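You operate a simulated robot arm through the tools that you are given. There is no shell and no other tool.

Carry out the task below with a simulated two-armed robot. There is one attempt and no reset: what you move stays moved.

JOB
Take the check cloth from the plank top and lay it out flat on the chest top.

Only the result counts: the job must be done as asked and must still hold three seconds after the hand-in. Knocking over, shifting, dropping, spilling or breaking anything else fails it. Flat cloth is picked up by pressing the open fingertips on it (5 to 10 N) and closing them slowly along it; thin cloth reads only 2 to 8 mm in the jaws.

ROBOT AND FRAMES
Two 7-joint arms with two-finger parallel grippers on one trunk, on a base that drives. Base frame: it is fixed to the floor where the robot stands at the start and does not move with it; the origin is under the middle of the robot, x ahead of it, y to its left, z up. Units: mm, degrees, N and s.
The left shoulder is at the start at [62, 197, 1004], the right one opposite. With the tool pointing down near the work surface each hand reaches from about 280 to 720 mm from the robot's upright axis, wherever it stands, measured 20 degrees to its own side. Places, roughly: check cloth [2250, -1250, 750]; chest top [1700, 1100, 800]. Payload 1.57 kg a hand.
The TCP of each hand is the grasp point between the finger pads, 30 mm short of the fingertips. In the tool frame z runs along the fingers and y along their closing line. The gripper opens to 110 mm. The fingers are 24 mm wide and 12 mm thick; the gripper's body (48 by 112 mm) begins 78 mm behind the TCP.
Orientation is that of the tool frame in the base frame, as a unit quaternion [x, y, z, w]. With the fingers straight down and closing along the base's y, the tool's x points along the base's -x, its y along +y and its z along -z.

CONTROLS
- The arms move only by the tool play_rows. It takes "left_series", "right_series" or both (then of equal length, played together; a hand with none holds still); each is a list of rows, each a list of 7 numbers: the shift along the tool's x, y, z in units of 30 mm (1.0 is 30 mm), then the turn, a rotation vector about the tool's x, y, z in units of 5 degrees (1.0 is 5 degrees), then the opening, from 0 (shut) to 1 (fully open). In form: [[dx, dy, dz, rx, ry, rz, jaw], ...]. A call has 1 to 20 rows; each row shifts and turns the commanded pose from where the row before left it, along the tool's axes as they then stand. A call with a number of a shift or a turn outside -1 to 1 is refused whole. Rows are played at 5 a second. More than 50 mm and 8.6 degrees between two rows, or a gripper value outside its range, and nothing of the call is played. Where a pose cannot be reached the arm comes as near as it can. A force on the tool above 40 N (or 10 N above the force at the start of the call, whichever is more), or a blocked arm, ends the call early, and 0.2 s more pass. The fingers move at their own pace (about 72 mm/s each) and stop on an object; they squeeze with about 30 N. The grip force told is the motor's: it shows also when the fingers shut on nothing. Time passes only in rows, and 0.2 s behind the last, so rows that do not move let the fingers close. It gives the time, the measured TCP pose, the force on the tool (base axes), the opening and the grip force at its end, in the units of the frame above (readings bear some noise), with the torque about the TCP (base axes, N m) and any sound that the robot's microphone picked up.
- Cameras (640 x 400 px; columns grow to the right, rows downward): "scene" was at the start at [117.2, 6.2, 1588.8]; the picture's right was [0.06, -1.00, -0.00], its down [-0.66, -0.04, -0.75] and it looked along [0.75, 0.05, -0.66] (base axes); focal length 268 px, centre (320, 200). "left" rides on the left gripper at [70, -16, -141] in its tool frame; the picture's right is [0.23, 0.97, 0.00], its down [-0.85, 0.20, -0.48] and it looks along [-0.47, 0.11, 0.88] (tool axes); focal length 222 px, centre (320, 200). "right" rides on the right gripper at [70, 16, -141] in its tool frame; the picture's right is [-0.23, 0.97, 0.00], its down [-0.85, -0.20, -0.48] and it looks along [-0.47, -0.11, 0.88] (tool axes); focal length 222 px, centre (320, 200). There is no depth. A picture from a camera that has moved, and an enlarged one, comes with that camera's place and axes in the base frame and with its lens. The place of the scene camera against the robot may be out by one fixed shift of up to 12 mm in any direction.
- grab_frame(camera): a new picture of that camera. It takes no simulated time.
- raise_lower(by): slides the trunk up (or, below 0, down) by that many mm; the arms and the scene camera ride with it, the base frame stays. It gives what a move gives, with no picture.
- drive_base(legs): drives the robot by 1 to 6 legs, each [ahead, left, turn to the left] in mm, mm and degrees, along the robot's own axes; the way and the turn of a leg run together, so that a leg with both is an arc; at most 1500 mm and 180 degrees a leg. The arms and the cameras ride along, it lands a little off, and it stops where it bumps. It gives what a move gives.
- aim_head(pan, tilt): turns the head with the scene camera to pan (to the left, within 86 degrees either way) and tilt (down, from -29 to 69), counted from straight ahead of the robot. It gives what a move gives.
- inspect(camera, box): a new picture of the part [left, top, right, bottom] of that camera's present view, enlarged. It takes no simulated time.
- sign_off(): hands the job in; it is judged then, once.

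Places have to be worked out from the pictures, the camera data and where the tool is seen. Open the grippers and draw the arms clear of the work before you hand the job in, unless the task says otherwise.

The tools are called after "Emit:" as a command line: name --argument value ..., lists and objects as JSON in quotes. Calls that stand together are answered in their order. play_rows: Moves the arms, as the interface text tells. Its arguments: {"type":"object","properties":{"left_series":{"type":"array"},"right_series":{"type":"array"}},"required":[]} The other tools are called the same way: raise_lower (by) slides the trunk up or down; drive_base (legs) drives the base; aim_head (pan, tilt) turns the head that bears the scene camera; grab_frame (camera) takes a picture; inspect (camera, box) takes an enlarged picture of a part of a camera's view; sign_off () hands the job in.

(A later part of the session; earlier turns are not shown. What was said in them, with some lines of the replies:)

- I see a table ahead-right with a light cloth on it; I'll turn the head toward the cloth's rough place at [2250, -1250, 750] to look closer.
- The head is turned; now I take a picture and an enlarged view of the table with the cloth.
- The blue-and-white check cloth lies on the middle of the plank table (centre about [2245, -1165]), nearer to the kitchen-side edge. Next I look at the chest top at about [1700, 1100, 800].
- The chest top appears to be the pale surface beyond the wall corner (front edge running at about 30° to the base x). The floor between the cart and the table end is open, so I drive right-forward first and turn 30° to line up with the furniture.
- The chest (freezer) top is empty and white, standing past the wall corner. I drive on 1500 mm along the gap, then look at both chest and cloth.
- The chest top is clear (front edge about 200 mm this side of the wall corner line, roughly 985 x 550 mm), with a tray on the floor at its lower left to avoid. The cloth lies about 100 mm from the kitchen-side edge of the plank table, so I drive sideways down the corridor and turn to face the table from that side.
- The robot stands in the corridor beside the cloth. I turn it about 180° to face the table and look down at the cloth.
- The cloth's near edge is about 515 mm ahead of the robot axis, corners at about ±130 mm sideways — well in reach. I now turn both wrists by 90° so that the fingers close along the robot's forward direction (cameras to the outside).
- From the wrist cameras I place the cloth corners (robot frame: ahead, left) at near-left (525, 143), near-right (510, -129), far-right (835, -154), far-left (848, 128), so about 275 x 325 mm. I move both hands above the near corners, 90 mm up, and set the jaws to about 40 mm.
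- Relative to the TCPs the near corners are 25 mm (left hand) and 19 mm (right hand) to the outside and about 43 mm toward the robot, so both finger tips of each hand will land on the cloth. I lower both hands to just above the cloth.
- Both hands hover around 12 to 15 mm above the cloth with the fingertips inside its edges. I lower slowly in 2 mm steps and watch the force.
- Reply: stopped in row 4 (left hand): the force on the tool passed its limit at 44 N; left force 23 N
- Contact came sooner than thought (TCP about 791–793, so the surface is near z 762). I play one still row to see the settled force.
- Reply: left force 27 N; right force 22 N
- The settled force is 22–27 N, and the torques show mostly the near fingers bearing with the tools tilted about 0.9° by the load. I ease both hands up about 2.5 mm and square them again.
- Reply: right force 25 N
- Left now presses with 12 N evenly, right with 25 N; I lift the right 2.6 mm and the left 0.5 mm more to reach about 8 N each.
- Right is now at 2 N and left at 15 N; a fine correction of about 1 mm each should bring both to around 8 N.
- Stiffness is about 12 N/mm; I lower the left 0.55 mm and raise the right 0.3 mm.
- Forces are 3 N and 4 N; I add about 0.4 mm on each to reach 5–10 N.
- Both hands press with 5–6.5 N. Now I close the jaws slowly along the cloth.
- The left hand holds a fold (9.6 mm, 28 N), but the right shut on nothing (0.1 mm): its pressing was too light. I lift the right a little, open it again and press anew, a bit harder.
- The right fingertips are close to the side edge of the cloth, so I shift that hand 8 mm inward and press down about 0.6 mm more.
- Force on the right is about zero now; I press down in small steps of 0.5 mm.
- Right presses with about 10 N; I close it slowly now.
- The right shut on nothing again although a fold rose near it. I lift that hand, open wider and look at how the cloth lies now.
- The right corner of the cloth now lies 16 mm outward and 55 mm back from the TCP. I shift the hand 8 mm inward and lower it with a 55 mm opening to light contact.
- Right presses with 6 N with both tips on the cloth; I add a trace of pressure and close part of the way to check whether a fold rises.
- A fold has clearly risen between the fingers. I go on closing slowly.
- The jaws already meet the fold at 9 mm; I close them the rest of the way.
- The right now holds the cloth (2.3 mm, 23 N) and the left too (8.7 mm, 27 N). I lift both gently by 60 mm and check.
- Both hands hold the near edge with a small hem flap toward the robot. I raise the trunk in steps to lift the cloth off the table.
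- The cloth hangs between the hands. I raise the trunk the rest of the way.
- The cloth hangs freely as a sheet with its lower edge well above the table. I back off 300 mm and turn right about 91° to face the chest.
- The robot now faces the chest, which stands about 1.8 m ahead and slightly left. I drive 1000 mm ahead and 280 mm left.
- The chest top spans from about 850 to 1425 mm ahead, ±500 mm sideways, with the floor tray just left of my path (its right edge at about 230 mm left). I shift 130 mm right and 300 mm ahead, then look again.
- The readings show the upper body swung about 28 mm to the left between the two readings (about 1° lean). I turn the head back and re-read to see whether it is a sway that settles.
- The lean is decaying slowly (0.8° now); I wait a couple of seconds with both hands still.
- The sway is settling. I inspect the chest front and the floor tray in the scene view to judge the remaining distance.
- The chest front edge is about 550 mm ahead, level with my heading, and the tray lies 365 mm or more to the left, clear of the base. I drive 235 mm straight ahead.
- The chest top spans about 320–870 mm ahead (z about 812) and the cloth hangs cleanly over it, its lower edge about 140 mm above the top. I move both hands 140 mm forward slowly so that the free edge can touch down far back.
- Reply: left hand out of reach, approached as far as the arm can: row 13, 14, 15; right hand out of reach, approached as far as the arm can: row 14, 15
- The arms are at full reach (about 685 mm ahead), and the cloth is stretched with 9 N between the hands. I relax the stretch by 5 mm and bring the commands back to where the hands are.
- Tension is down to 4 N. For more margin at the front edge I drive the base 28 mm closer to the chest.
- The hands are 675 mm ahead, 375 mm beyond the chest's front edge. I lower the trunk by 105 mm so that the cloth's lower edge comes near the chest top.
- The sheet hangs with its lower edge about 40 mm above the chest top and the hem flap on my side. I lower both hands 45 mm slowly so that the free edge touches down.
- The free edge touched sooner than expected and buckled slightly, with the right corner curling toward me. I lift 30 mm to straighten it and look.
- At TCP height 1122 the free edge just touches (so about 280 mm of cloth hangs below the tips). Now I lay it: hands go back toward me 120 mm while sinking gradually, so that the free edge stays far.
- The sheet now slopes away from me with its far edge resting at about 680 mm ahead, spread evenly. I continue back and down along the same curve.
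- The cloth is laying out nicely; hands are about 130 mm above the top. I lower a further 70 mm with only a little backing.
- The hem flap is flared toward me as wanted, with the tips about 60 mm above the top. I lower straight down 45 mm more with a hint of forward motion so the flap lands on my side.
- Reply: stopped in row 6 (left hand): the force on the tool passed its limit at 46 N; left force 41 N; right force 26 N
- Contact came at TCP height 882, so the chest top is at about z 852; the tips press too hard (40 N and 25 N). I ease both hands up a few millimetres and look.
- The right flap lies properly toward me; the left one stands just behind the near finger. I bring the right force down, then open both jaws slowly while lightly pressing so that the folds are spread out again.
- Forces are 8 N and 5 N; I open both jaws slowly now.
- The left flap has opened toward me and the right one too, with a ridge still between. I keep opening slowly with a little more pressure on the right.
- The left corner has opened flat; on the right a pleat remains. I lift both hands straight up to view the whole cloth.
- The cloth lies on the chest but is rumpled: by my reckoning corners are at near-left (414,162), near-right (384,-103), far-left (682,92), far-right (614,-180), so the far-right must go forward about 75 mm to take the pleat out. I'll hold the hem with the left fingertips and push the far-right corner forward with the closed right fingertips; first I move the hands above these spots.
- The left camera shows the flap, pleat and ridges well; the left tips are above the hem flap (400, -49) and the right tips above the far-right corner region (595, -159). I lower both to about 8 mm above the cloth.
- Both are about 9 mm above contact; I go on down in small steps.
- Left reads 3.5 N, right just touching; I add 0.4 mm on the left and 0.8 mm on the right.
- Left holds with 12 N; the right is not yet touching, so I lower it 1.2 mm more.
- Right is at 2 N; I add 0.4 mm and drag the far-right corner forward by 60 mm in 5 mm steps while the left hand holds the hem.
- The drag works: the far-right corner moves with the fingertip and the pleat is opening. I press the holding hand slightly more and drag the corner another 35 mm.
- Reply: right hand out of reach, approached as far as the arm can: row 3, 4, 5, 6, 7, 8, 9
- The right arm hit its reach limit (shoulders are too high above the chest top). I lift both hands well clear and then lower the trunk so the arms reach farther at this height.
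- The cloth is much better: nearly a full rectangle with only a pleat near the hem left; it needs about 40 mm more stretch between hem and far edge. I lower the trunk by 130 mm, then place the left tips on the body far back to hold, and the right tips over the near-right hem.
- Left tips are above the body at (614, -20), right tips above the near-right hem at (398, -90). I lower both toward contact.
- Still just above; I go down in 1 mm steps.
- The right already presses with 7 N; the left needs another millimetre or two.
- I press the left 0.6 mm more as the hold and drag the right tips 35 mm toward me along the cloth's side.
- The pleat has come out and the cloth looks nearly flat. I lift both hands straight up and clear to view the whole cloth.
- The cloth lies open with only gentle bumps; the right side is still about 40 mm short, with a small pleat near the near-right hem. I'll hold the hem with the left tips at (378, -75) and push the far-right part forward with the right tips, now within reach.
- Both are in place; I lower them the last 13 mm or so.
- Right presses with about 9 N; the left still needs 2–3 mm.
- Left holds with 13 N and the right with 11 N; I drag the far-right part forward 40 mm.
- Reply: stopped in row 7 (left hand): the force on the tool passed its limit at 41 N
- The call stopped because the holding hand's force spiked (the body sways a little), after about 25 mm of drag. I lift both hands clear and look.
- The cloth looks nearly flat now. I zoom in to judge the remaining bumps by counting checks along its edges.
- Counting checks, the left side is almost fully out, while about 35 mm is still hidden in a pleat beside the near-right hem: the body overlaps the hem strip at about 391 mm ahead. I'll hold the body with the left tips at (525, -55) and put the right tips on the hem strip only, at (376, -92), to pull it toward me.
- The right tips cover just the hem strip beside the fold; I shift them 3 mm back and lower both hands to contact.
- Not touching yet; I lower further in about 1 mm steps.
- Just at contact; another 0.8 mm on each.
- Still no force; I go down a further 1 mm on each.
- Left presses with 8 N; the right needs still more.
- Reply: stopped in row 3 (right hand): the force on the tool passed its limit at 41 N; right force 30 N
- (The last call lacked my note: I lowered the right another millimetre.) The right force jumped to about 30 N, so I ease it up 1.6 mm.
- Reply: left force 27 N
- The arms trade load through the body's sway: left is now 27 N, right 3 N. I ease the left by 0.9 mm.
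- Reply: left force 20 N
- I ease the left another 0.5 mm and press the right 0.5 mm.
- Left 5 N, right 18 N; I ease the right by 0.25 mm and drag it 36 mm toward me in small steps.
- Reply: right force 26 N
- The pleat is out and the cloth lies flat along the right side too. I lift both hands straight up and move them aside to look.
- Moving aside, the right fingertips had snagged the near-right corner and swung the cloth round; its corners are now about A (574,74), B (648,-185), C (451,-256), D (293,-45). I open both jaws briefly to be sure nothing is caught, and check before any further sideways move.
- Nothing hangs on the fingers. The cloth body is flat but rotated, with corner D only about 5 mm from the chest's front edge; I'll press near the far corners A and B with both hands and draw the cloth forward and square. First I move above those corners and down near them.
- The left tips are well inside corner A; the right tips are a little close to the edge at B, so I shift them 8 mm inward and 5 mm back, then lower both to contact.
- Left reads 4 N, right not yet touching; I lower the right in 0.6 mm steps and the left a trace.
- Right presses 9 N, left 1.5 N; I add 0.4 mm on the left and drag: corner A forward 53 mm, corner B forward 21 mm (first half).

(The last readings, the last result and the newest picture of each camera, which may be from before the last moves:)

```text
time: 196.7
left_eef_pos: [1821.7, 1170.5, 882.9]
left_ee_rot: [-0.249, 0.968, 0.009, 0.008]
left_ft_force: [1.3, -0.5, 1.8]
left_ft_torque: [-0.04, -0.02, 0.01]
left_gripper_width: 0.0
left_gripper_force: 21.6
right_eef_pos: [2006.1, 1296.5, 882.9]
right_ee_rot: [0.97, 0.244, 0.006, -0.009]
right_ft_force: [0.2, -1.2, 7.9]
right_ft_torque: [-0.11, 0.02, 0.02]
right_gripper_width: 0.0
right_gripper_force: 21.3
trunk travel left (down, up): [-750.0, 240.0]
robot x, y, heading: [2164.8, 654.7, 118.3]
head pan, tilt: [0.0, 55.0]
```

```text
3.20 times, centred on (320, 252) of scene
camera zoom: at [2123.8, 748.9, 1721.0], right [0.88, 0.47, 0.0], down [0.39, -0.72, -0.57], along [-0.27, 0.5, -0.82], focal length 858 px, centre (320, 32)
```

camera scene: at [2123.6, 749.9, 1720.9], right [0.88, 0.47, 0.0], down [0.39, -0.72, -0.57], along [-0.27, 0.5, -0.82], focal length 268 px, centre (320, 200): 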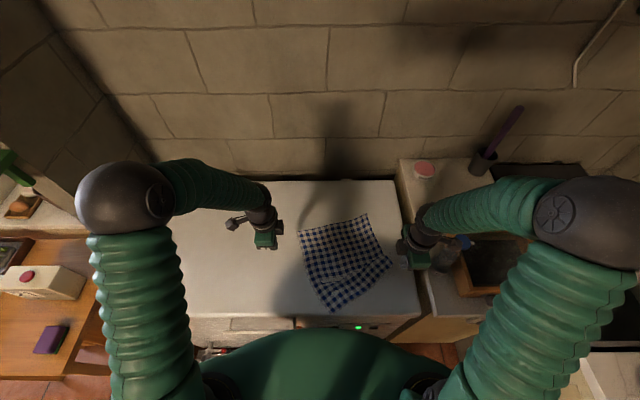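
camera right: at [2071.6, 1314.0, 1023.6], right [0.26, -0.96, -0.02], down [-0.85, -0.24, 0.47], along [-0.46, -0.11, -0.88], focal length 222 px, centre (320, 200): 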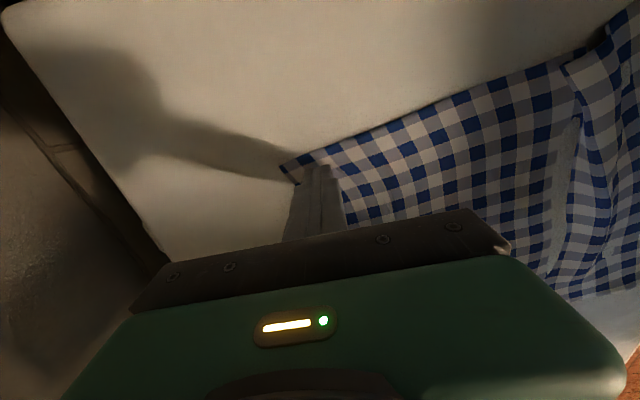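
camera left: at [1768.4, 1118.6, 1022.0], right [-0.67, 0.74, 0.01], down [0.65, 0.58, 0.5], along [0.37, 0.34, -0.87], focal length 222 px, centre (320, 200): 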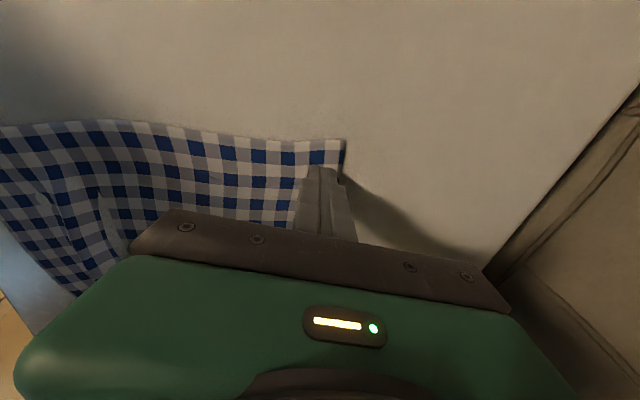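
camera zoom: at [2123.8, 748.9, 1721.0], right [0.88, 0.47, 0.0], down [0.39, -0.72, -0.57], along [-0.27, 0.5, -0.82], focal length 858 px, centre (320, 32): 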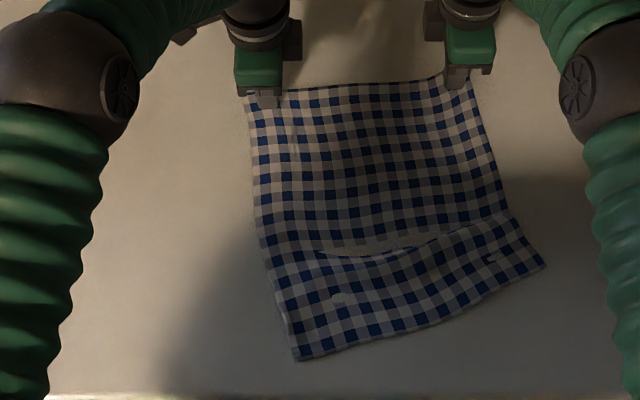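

This works very well: the cloth is drawn forward and the pleat is opening. I continue with the second half of the same motion, pressing the left a bit more.

Emit:
play_rows --left_series '[[0, 0, 0.014, 0, 0, 0, 0], [0, 0, 0, 0, 0, 0, 0], [0.02, 0.177, 0, 0, 0, 0, 0], [0.02, 0.177, 0, 0, 0, 0, 0], [0.02, 0.177, 0, 0, 0, 0, 0], [0.02, 0.177, 0, 0, 0, 0, 0], [0.02, 0.177, 0, 0, 0, 0, 0], [0.02, 0.177, 0, 0, 0, 0, 0], [0.02, 0.177, 0, 0, 0, 0, 0], [0.02, 0.177, 0, 0, 0, 0, 0], [0.02, 0.177, 0, 0, 0, 0, 0], [0, 0, 0, 0, 0, 0, 0]]' --right_series '[[0, 0, 0, 0, 0, 0, 0], [0, 0, 0, 0, 0, 0, 0], [0, -0.1, 0, 0, 0, 0, 0], [0, -0.1, 0, 0, 0, 0, 0], [0, -0.1, 0, 0, 0, 0, 0], [0, -0.1, 0, 0, 0, 0, 0], [0, -0.1, 0, 0, 0, 0, 0], [0, -0.1, 0, 0, 0, 0, 0], [0, -0.1, 0, 0, 0, 0, 0], [0, -0.1, 0, 0, 0, 0, 0], [0, -0.1, 0, 0, 0, 0, 0], [0, 0, 0, 0, 0, 0, 0]]'

Emit:
inspect --camera "scene" --box '[240, 190, 400, 315]'

Emit:
grab_frame --camera "right"

Emit:
grab_frame --camera "left"

```text
time: 199.3
left_eef_pos: [1796.7, 1206.4, 881.8]
left_ee_rot: [-0.248, 0.969, 0.007, 0.008]
left_ft_force: [0.8, -0.4, 3.8]
left_ft_torque: [-0.04, -0.02, 0.02]
left_gripper_width: 0.2
left_gripper_force: 21.3
left hand out of reach, approached as far as the arm can: row 11
right_eef_pos: [1991.0, 1323.1, 881.0]
right_ee_rot: [0.97, 0.245, 0.005, -0.009]
right_ft_force: [0.4, 0.0, 5.1]
right_ft_torque: [-0.01, 0.02, -0.03]
right_gripper_width: 0.1
right_gripper_force: 21.5
trunk travel left (down, up): [-750.0, 240.0]
robot x, y, heading: [2168.6, 655.9, 118.2]
head pan, tilt: [0.0, 55.0]
```

```text
3.20 times, centred on (320, 252) of scene
camera zoom: at [2124.3, 749.8, 1721.0], right [0.88, 0.47, 0.0], down [0.39, -0.72, -0.57], along [-0.27, 0.5, -0.82], focal length 858 px, centre (320, 32)
```

zoom: 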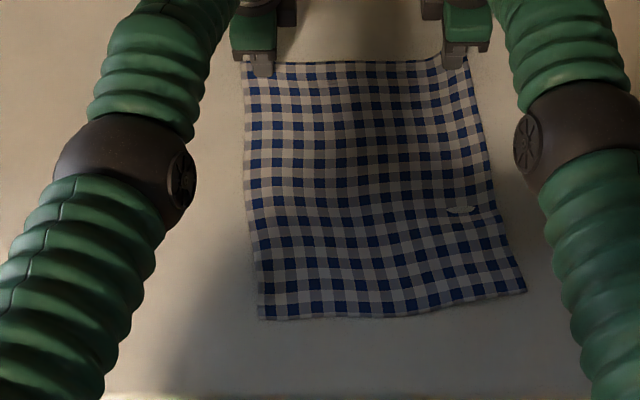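

```text
taken
camera right: at [2058.3, 1338.9, 1023.6], right [0.26, -0.96, -0.02], down [-0.85, -0.24, 0.47], along [-0.46, -0.11, -0.88], focal length 222 px, centre (320, 200)
```

right: 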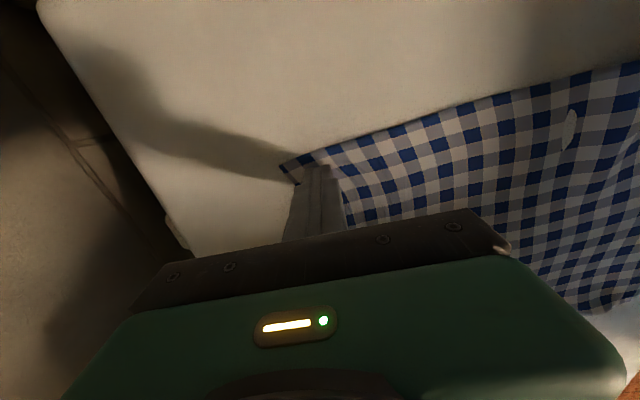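

```text
taken
camera left: at [1741.6, 1154.7, 1022.0], right [-0.67, 0.74, 0.01], down [0.65, 0.58, 0.5], along [0.37, 0.34, -0.87], focal length 222 px, centre (320, 200)
```

left: 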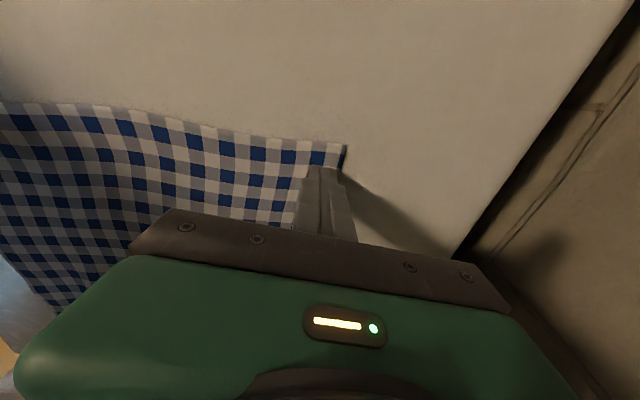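

The cloth now lies nearly square and flat: left side about 310 mm, right side about 284 mm, with one small bump on the right. I drag corner B up to 18 mm further forward in 3 mm steps while the left hand stays put.

Emit:
play_rows --left_series '[[0, -0.05, 0, 0, 0, 0, 0], [0, 0, 0, 0, 0, 0, 0], [0, 0, 0, 0, 0, 0, 0], [0, 0, 0, 0, 0, 0, 0], [0, 0, 0, 0, 0, 0, 0], [0, 0, 0, 0, 0, 0, 0], [0, 0, 0, 0, 0, 0, 0], [0, 0, 0, 0, 0, 0, 0]]' --right_series '[[0, 0, 0.005, 0, 0, 0, 0], [0, -0.1, 0, 0, 0, 0, 0], [0, -0.1, 0, 0, 0, 0, 0], [0, -0.1, 0, 0, 0, 0, 0], [0, -0.1, 0, 0, 0, 0, 0], [0, -0.1, 0, 0, 0, 0, 0], [0, -0.1, 0, 0, 0, 0, 0], [0, 0, 0, 0, 0, 0, 0]]'

Emit:
inspect --camera "scene" --box '[240, 190, 400, 315]'

```text
time: 201.1
left_eef_pos: [1798.3, 1205.4, 881.0]
left_ee_rot: [-0.249, 0.968, 0.007, 0.007]
left_ft_force: [-0.7, -1.7, 5.2]
left_ft_torque: [-0.09, 0.0, -0.02]
left_gripper_width: 0.0
left_gripper_force: 20.8
right_eef_pos: [1991.4, 1325.3, 882.7]
right_ee_rot: [0.97, 0.245, 0.006, -0.008]
right_ft_force: [0.5, 0.1, 0.3]
right_ft_torque: [0.04, 0.0, 0.05]
right_gripper_width: 0.3
right_gripper_force: 20.8
right hand out of reach, approached as far as the arm can: row 3, 5, 6
trunk travel left (down, up): [-750.0, 240.0]
robot x, y, heading: [2162.1, 650.5, 118.5]
head pan, tilt: [0.0, 55.0]
```

```text
3.20 times, centred on (320, 252) of scene
camera zoom: at [2123.9, 750.6, 1721.0], right [0.88, 0.47, 0.0], down [0.39, -0.72, -0.57], along [-0.27, 0.5, -0.82], focal length 858 px, centre (320, 32)
```

zoom: 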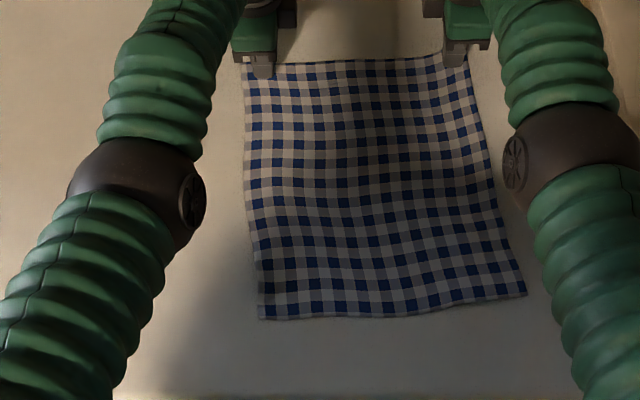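

The bump is gone and the cloth lies flat. I lift both hands only 4 mm, open the jaws a little to free any caught thread of cloth, then rise 60 mm straight up and check.

Emit:
play_rows --left_series '[[0, 0, -0.13, 0, 0, 0, 0], [0, 0, 0, 0, 0, 0, 0.05], [0, 0, 0, 0, 0, 0, 0.15], [0, 0, 0, 0, 0, 0, 0.15], [0, 0, -0.1, 0, 0, 0, 0.15], [0, 0, -0.2, 0, 0, 0, 0.15], [0, 0, -0.4, 0, 0, 0, 0.15], [0, 0, -0.6, 0, 0, 0, 0.15], [0, 0, -0.6, 0, 0, 0, 0.15], [0, 0, 0, 0, 0, 0, 0.15]]' --right_series '[[0, 0, -0.13, 0, 0, 0, 0], [0, 0, 0, 0, 0, 0, 0.05], [0, 0, 0, 0, 0, 0, 0.15], [0, 0, 0, 0, 0, 0, 0.15], [0, 0, -0.1, 0, 0, 0, 0.15], [0, 0, -0.2, 0, 0, 0, 0.15], [0, 0, -0.4, 0, 0, 0, 0.15], [0, 0, -0.6, 0, 0, 0, 0.15], [0, 0, -0.6, 0, 0, 0, 0.15], [0, 0, 0, 0, 0, 0, 0.15]]'

Emit:
inspect --camera "scene" --box '[240, 190, 400, 315]'

Emit:
grab_frame --camera "left"

Emit:
grab_frame --camera "right"

```text
time: 203.3
left_eef_pos: [1794.8, 1213.6, 941.4]
left_ee_rot: [-0.249, 0.968, 0.006, 0.007]
left_ft_force: [0.4, -0.2, -0.6]
left_ft_torque: [0.02, -0.02, -0.04]
left_gripper_width: 16.5
left_gripper_force: 0.0
left hand out of reach, approached as far as the arm can: row 8, 9
right_eef_pos: [1990.6, 1327.6, 943.5]
right_ee_rot: [0.97, 0.244, 0.006, -0.008]
right_ft_force: [0.5, -0.1, 0.7]
right_ft_torque: [-0.04, -0.01, -0.03]
right_gripper_width: 16.7
right_gripper_force: 0.0
trunk travel left (down, up): [-750.0, 240.0]
robot x, y, heading: [2167.4, 652.8, 118.4]
head pan, tilt: [0.0, 55.0]
```

```text
3.20 times, centred on (320, 252) of scene
camera zoom: at [2123.0, 752.6, 1720.9], right [0.88, 0.47, 0.0], down [0.39, -0.72, -0.57], along [-0.27, 0.5, -0.82], focal length 858 px, centre (320, 32)
```

zoom: 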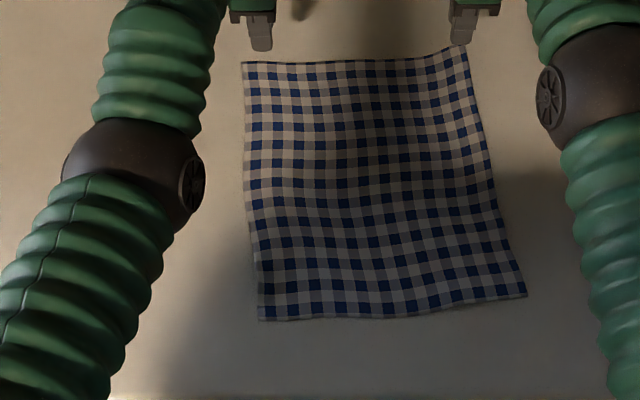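

```text
taken
camera left: at [1739.8, 1162.6, 1082.3], right [-0.67, 0.74, 0.0], down [0.65, 0.58, 0.5], along [0.37, 0.33, -0.87], focal length 222 px, centre (320, 200)
```

left: 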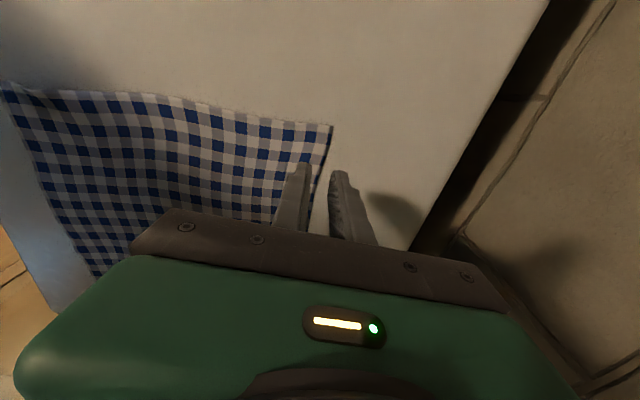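

```text
taken
camera right: at [2057.9, 1344.0, 1085.3], right [0.26, -0.96, -0.02], down [-0.85, -0.24, 0.47], along [-0.46, -0.11, -0.88], focal length 222 px, centre (320, 200)
```

right: 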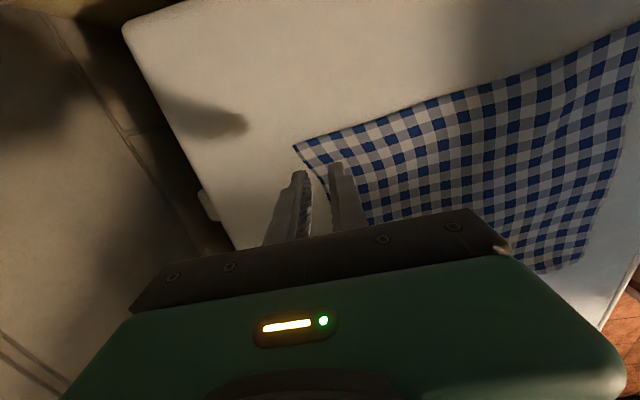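

The cloth stayed put and its corners now form a full rectangle of about 275 x 309 mm, all on the chest top. I draw the hands further up, back and outward, then inspect for remaining bumps.

Emit:
play_rows --left_series '[[0, -0.2, -0.8, 0, 0, 0, 0.15], [0, -0.4, -0.8, 0, 0, 0, 0.15], [0.3, -0.5, -0.8, 0, 0, 0, 0.15], [0.6, -0.5, -0.8, 0, 0, 0, 0.15], [0.8, -0.5, -0.5, 0, 0, 0, 0.15], [0.8, -0.5, 0, 0, 0, 0, 0.15], [0.8, -0.5, 0, 0, 0, 0, 0.15], [0.8, -0.5, 0, 0, 0, 0, 0.15], [0, 0, 0, 0, 0, 0, 0.15]]' --right_series '[[0, 0.2, -0.8, 0, 0, 0, 0.15], [0, 0.4, -0.8, 0, 0, 0, 0.15], [0.3, 0.5, -0.8, 0, 0, 0, 0.15], [0.6, 0.5, -0.8, 0, 0, 0, 0.15], [0.8, 0.5, -0.5, 0, 0, 0, 0.15], [0.8, 0.5, 0, 0, 0, 0, 0.15], [0.8, 0.5, 0, 0, 0, 0, 0.15], [0.8, 0.5, 0, 0, 0, 0, 0.15], [0, 0, 0, 0, 0, 0, 0.15]]'

Emit:
grab_frame --camera "scene"

Emit:
inspect --camera "scene" --box '[286, 195, 394, 263]'

Emit:
inspect --camera "scene" --box '[286, 235, 394, 303]'

Emit:
grab_frame --camera "left"

Emit:
grab_frame --camera "right"

```text
time: 205.3
left_eef_pos: [1694.1, 1176.1, 1053.1]
left_ee_rot: [-0.25, 0.968, 0.006, 0.008]
left_ft_force: [-0.2, 0.5, 0.3]
left_ft_torque: [0.0, 0.0, 0.03]
left_gripper_width: 16.6
left_gripper_force: 0.1
left hand out of reach, approached as far as the arm can: row 1, 2, 3, 4, 5, 6, 7, 8
right_eef_pos: [2149.5, 1288.5, 1053.8]
right_ee_rot: [0.97, 0.244, 0.007, -0.008]
right_ft_force: [-0.4, -1.3, 0.3]
right_ft_torque: [-0.02, -0.02, 0.02]
right_gripper_width: 16.4
right_gripper_force: 0.1
trunk travel left (down, up): [-750.0, 240.0]
robot x, y, heading: [2167.2, 652.3, 118.2]
head pan, tilt: [0.0, 55.0]
```

```text
taken
camera scene: at [2123.1, 752.3, 1720.8], right [0.88, 0.47, 0.0], down [0.39, -0.72, -0.57], along [-0.27, 0.5, -0.82], focal length 268 px, centre (320, 200)
```

scene: 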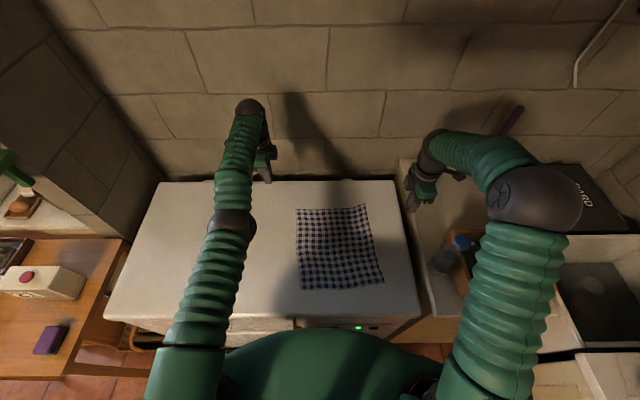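

```text
5.88 times, centred on (340, 229) of scene
camera zoom: at [2123.1, 752.3, 1720.8], right [0.88, 0.47, 0.0], down [0.39, -0.72, -0.57], along [-0.27, 0.5, -0.82], focal length 1578 px, centre (202, 29)
```

zoom: 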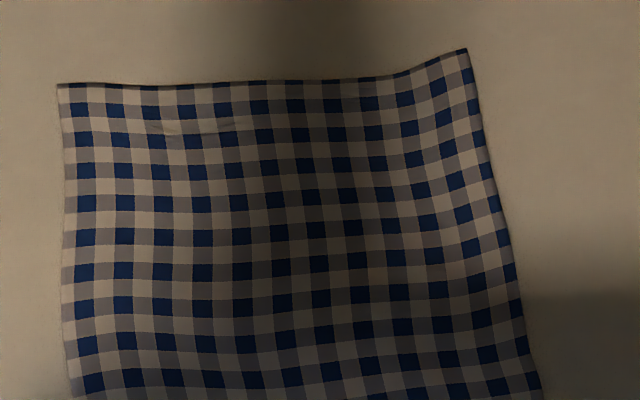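

```text
5.88 times, centred on (340, 269) of scene
camera zoom: at [2123.1, 752.3, 1720.8], right [0.88, 0.47, 0.0], down [0.39, -0.72, -0.57], along [-0.27, 0.5, -0.82], focal length 1578 px, centre (202, -206)
```

zoom: 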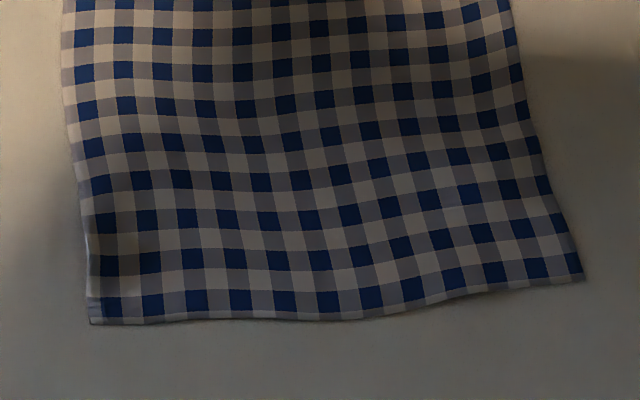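

```text
taken
camera left: at [1639.3, 1126.1, 1192.2], right [-0.67, 0.74, 0.0], down [0.65, 0.58, 0.5], along [0.37, 0.33, -0.87], focal length 222 px, centre (320, 200)
```

left: 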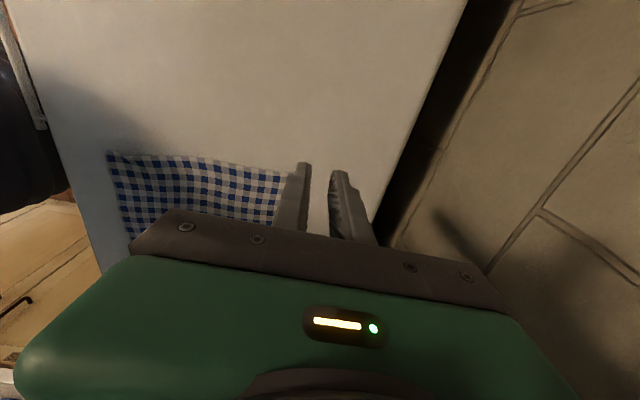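

```text
taken
camera right: at [2216.3, 1305.0, 1196.2], right [0.26, -0.96, -0.01], down [-0.85, -0.24, 0.47], along [-0.45, -0.11, -0.88], focal length 222 px, centre (320, 200)
```

right: 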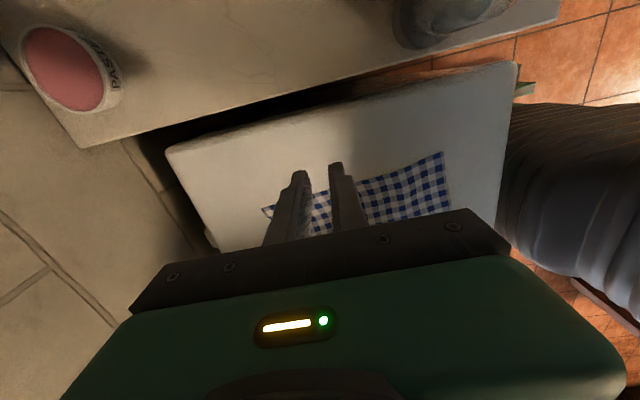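

Every check row is visible and no folds remain; the cloth lies flat inside the chest top. I raise the trunk 150 mm with the hands well above, and open the grippers.

Emit:
raise_lower --by 150

Emit:
play_rows --left_series '[[0, -0.5, 0, 0, 0, 0, 0.5], [0, -0.7, 0, 0, 0, 0, 1], [0, -0.7, 0, 0, 0, 0, 1], [0, -0.7, 0, 0, 0, 0, 1], [0, -0.7, 0, 0, 0, 0, 1], [0, 0, 0, 0, 0, 0, 1]]' --right_series '[[-0.5, 0.5, 0, 0, 0, 0, 0.5], [-0.7, 0.7, 0, 0, 0, 0, 1], [-0.7, 0.7, 0, 0, 0, 0, 1], [-0.7, 0.7, 0, 0, 0, 0, 1], [-0.3, 0.7, 0, 0, 0, 0, 1], [0, 0, 0, 0, 0, 0, 1]]'

Emit:
grab_frame --camera "scene"

```text
time: 207.1
left_eef_pos: [1694.2, 1177.4, 1203.4]
left_ee_rot: [-0.25, 0.968, 0.006, 0.008]
left_ft_force: [0.4, 0.4, 0.7]
left_ft_torque: [-0.01, -0.02, 0.01]
left_gripper_width: 16.6
left_gripper_force: 0.0
right_eef_pos: [2149.7, 1288.2, 1204.4]
right_ee_rot: [0.97, 0.244, 0.006, -0.009]
right_ft_force: [-0.5, 0.2, 0.6]
right_ft_torque: [-0.01, -0.02, 0.0]
right_gripper_width: 16.3
right_gripper_force: 0.0
trunk travel left (down, up): [-900.0, 90.0]
robot x, y, heading: [2169.2, 651.5, 118.3]
head pan, tilt: [0.0, 55.0]
```

```text
time: 208.5
left_eef_pos: [1694.8, 1177.0, 1202.1]
left_ee_rot: [-0.249, 0.968, 0.007, 0.008]
left_ft_force: [0.1, -0.2, -0.9]
left_ft_torque: [0.01, 0.01, 0.05]
left_gripper_width: 110.0
left_gripper_force: 0.0
left hand out of reach, approached as far as the arm can: row 1, 2, 3, 4, 5
right_eef_pos: [2119.8, 1158.4, 1201.4]
right_ee_rot: [0.969, 0.245, 0.006, -0.008]
right_ft_force: [0.3, 0.0, 0.3]
right_ft_torque: [-0.02, -0.03, 0.04]
right_gripper_width: 110.1
right_gripper_force: 0.0
trunk travel left (down, up): [-900.0, 90.0]
robot x, y, heading: [2167.8, 652.1, 118.4]
head pan, tilt: [0.0, 55.0]
```

```text
taken
camera scene: at [2123.8, 751.6, 1870.9], right [0.88, 0.47, 0.0], down [0.39, -0.72, -0.57], along [-0.27, 0.5, -0.82], focal length 268 px, centre (320, 200)
```

scene: 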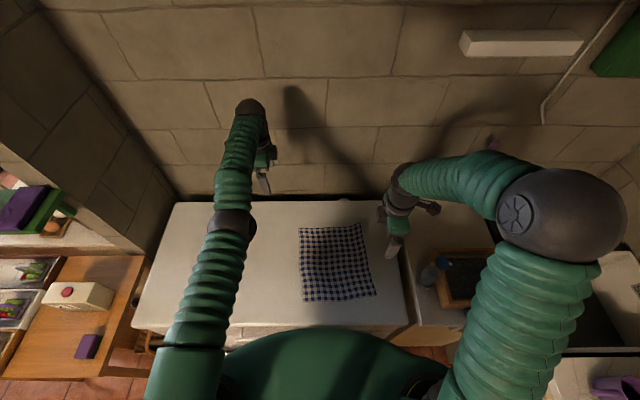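

The cloth is undisturbed and both grippers are open. I back the base 450 mm straight away from the chest to clear the arms.

Emit:
drive_base --legs '[[-450, 0, 0]]'

Emit:
aim_head --pan 0 --tilt 45

Emit:
grab_frame --camera "scene"

Emit:
inspect --camera "scene" --box '[240, 180, 440, 305]'

```text
time: 211.2
left_eef_pos: [1898.8, 785.3, 1200.9]
left_ee_rot: [-0.256, 0.967, 0.005, 0.009]
left_ft_force: [0.0, 0.1, -0.7]
left_ft_torque: [0.0, -0.04, 0.0]
left_gripper_width: 110.1
left_gripper_force: 0.1
right_eef_pos: [2324.2, 770.5, 1200.1]
right_ee_rot: [0.968, 0.251, 0.007, -0.007]
right_ft_force: [-0.3, -0.4, 0.1]
right_ft_torque: [-0.04, -0.01, 0.02]
right_gripper_width: 109.7
right_gripper_force: 0.0
trunk travel left (down, up): [-900.0, 90.0]
robot x, y, heading: [2381.7, 265.4, 119.1]
head pan, tilt: [0.0, 55.0]
```

```text
time: 211.9
left_eef_pos: [1900.0, 782.0, 1200.6]
left_ee_rot: [-0.255, 0.967, 0.005, 0.009]
left_ft_force: [-0.6, 0.1, -0.2]
left_ft_torque: [0.03, 0.01, -0.01]
left_gripper_width: 110.2
left_gripper_force: 0.1
right_eef_pos: [2324.4, 766.0, 1200.9]
right_ee_rot: [0.968, 0.252, 0.006, -0.008]
right_ft_force: [-0.7, 0.5, 0.6]
right_ft_torque: [0.01, -0.01, -0.05]
right_gripper_width: 110.2
right_gripper_force: 0.2
trunk travel left (down, up): [-900.0, 90.0]
robot x, y, heading: [2380.2, 262.7, 119.1]
head pan, tilt: [0.0, 45.0]
```

```text
taken
camera scene: at [2321.6, 369.3, 1883.2], right [0.87, 0.49, 0.0], down [0.34, -0.62, -0.7], along [-0.34, 0.62, -0.71], focal length 268 px, centre (320, 200)
```

scene: 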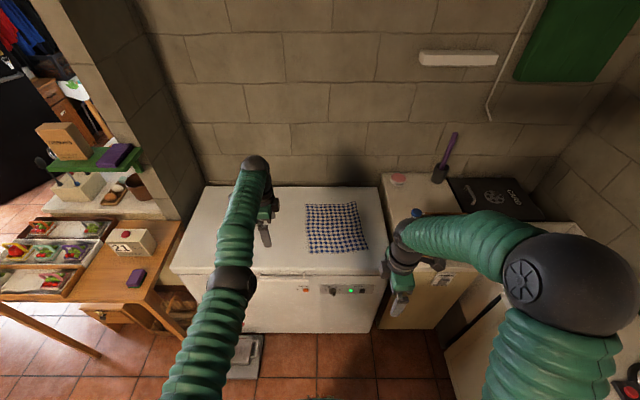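

```text
3.20 times, centred on (340, 242) of scene
camera zoom: at [2321.6, 369.3, 1883.2], right [0.87, 0.49, 0.0], down [0.34, -0.62, -0.7], along [-0.34, 0.62, -0.71], focal length 858 px, centre (256, 64)
```

zoom: 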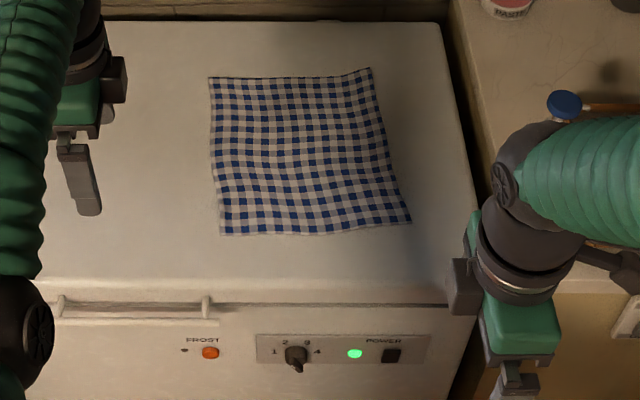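

The cloth lies flat and square on the chest top and nothing else has moved. I back off another 150 mm so both hands are fully clear, and take a last look.

Emit:
drive_base --legs '[[-150, 0, 0]]'

Emit:
inspect --camera "scene" --box '[220, 130, 440, 267]'

```text
time: 213.3
left_eef_pos: [1971.4, 653.3, 1197.6]
left_ee_rot: [-0.255, 0.967, 0.0, 0.01]
left_ft_force: [-0.4, 0.7, -0.4]
left_ft_torque: [0.01, 0.02, 0.02]
left_gripper_width: 109.8
left_gripper_force: 0.1
right_eef_pos: [2396.4, 639.5, 1200.3]
right_ee_rot: [0.968, 0.25, 0.006, -0.007]
right_ft_force: [0.8, 0.2, 0.5]
right_ft_torque: [-0.01, 0.0, 0.0]
right_gripper_width: 109.9
right_gripper_force: 0.0
trunk travel left (down, up): [-900.0, 90.0]
robot x, y, heading: [2453.1, 130.1, 119.1]
head pan, tilt: [0.0, 45.0]
```

```text
2.91 times, centred on (330, 198) of scene
camera zoom: at [2390.8, 244.5, 1882.8], right [0.88, 0.48, 0.0], down [0.34, -0.62, -0.7], along [-0.34, 0.61, -0.71], focal length 780 px, centre (291, 204)
```

zoom: 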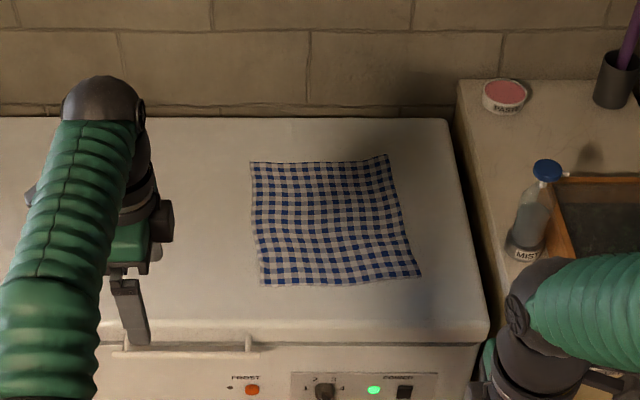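

The check cloth lies flat on the chest top, the grippers are open, the arms are clear, and everything else is in place. I hand the job in.

Emit:
sign_off

```text
The job is handed in.
```

The check cloth is lying flat on the chest top, and I've handed the job in. It sits well inside the edges, at about 275 x 309 mm between the corners as measured from the camera. In the last picture every row of checks was visible and no folds remained, only very slight waves.

It did not go down cleanly the first time: a pleat formed at the near edge when I let go, and while smoothing it the right fingers caught a corner and swung the cloth round. I then drew it square again by pressing the far corners and sliding them forward.

I saw no sign that anything else moved. I did not go back to look at the plank table after picking the cloth up. Both grippers are open, and the robot has backed about 600 mm away from the chest.
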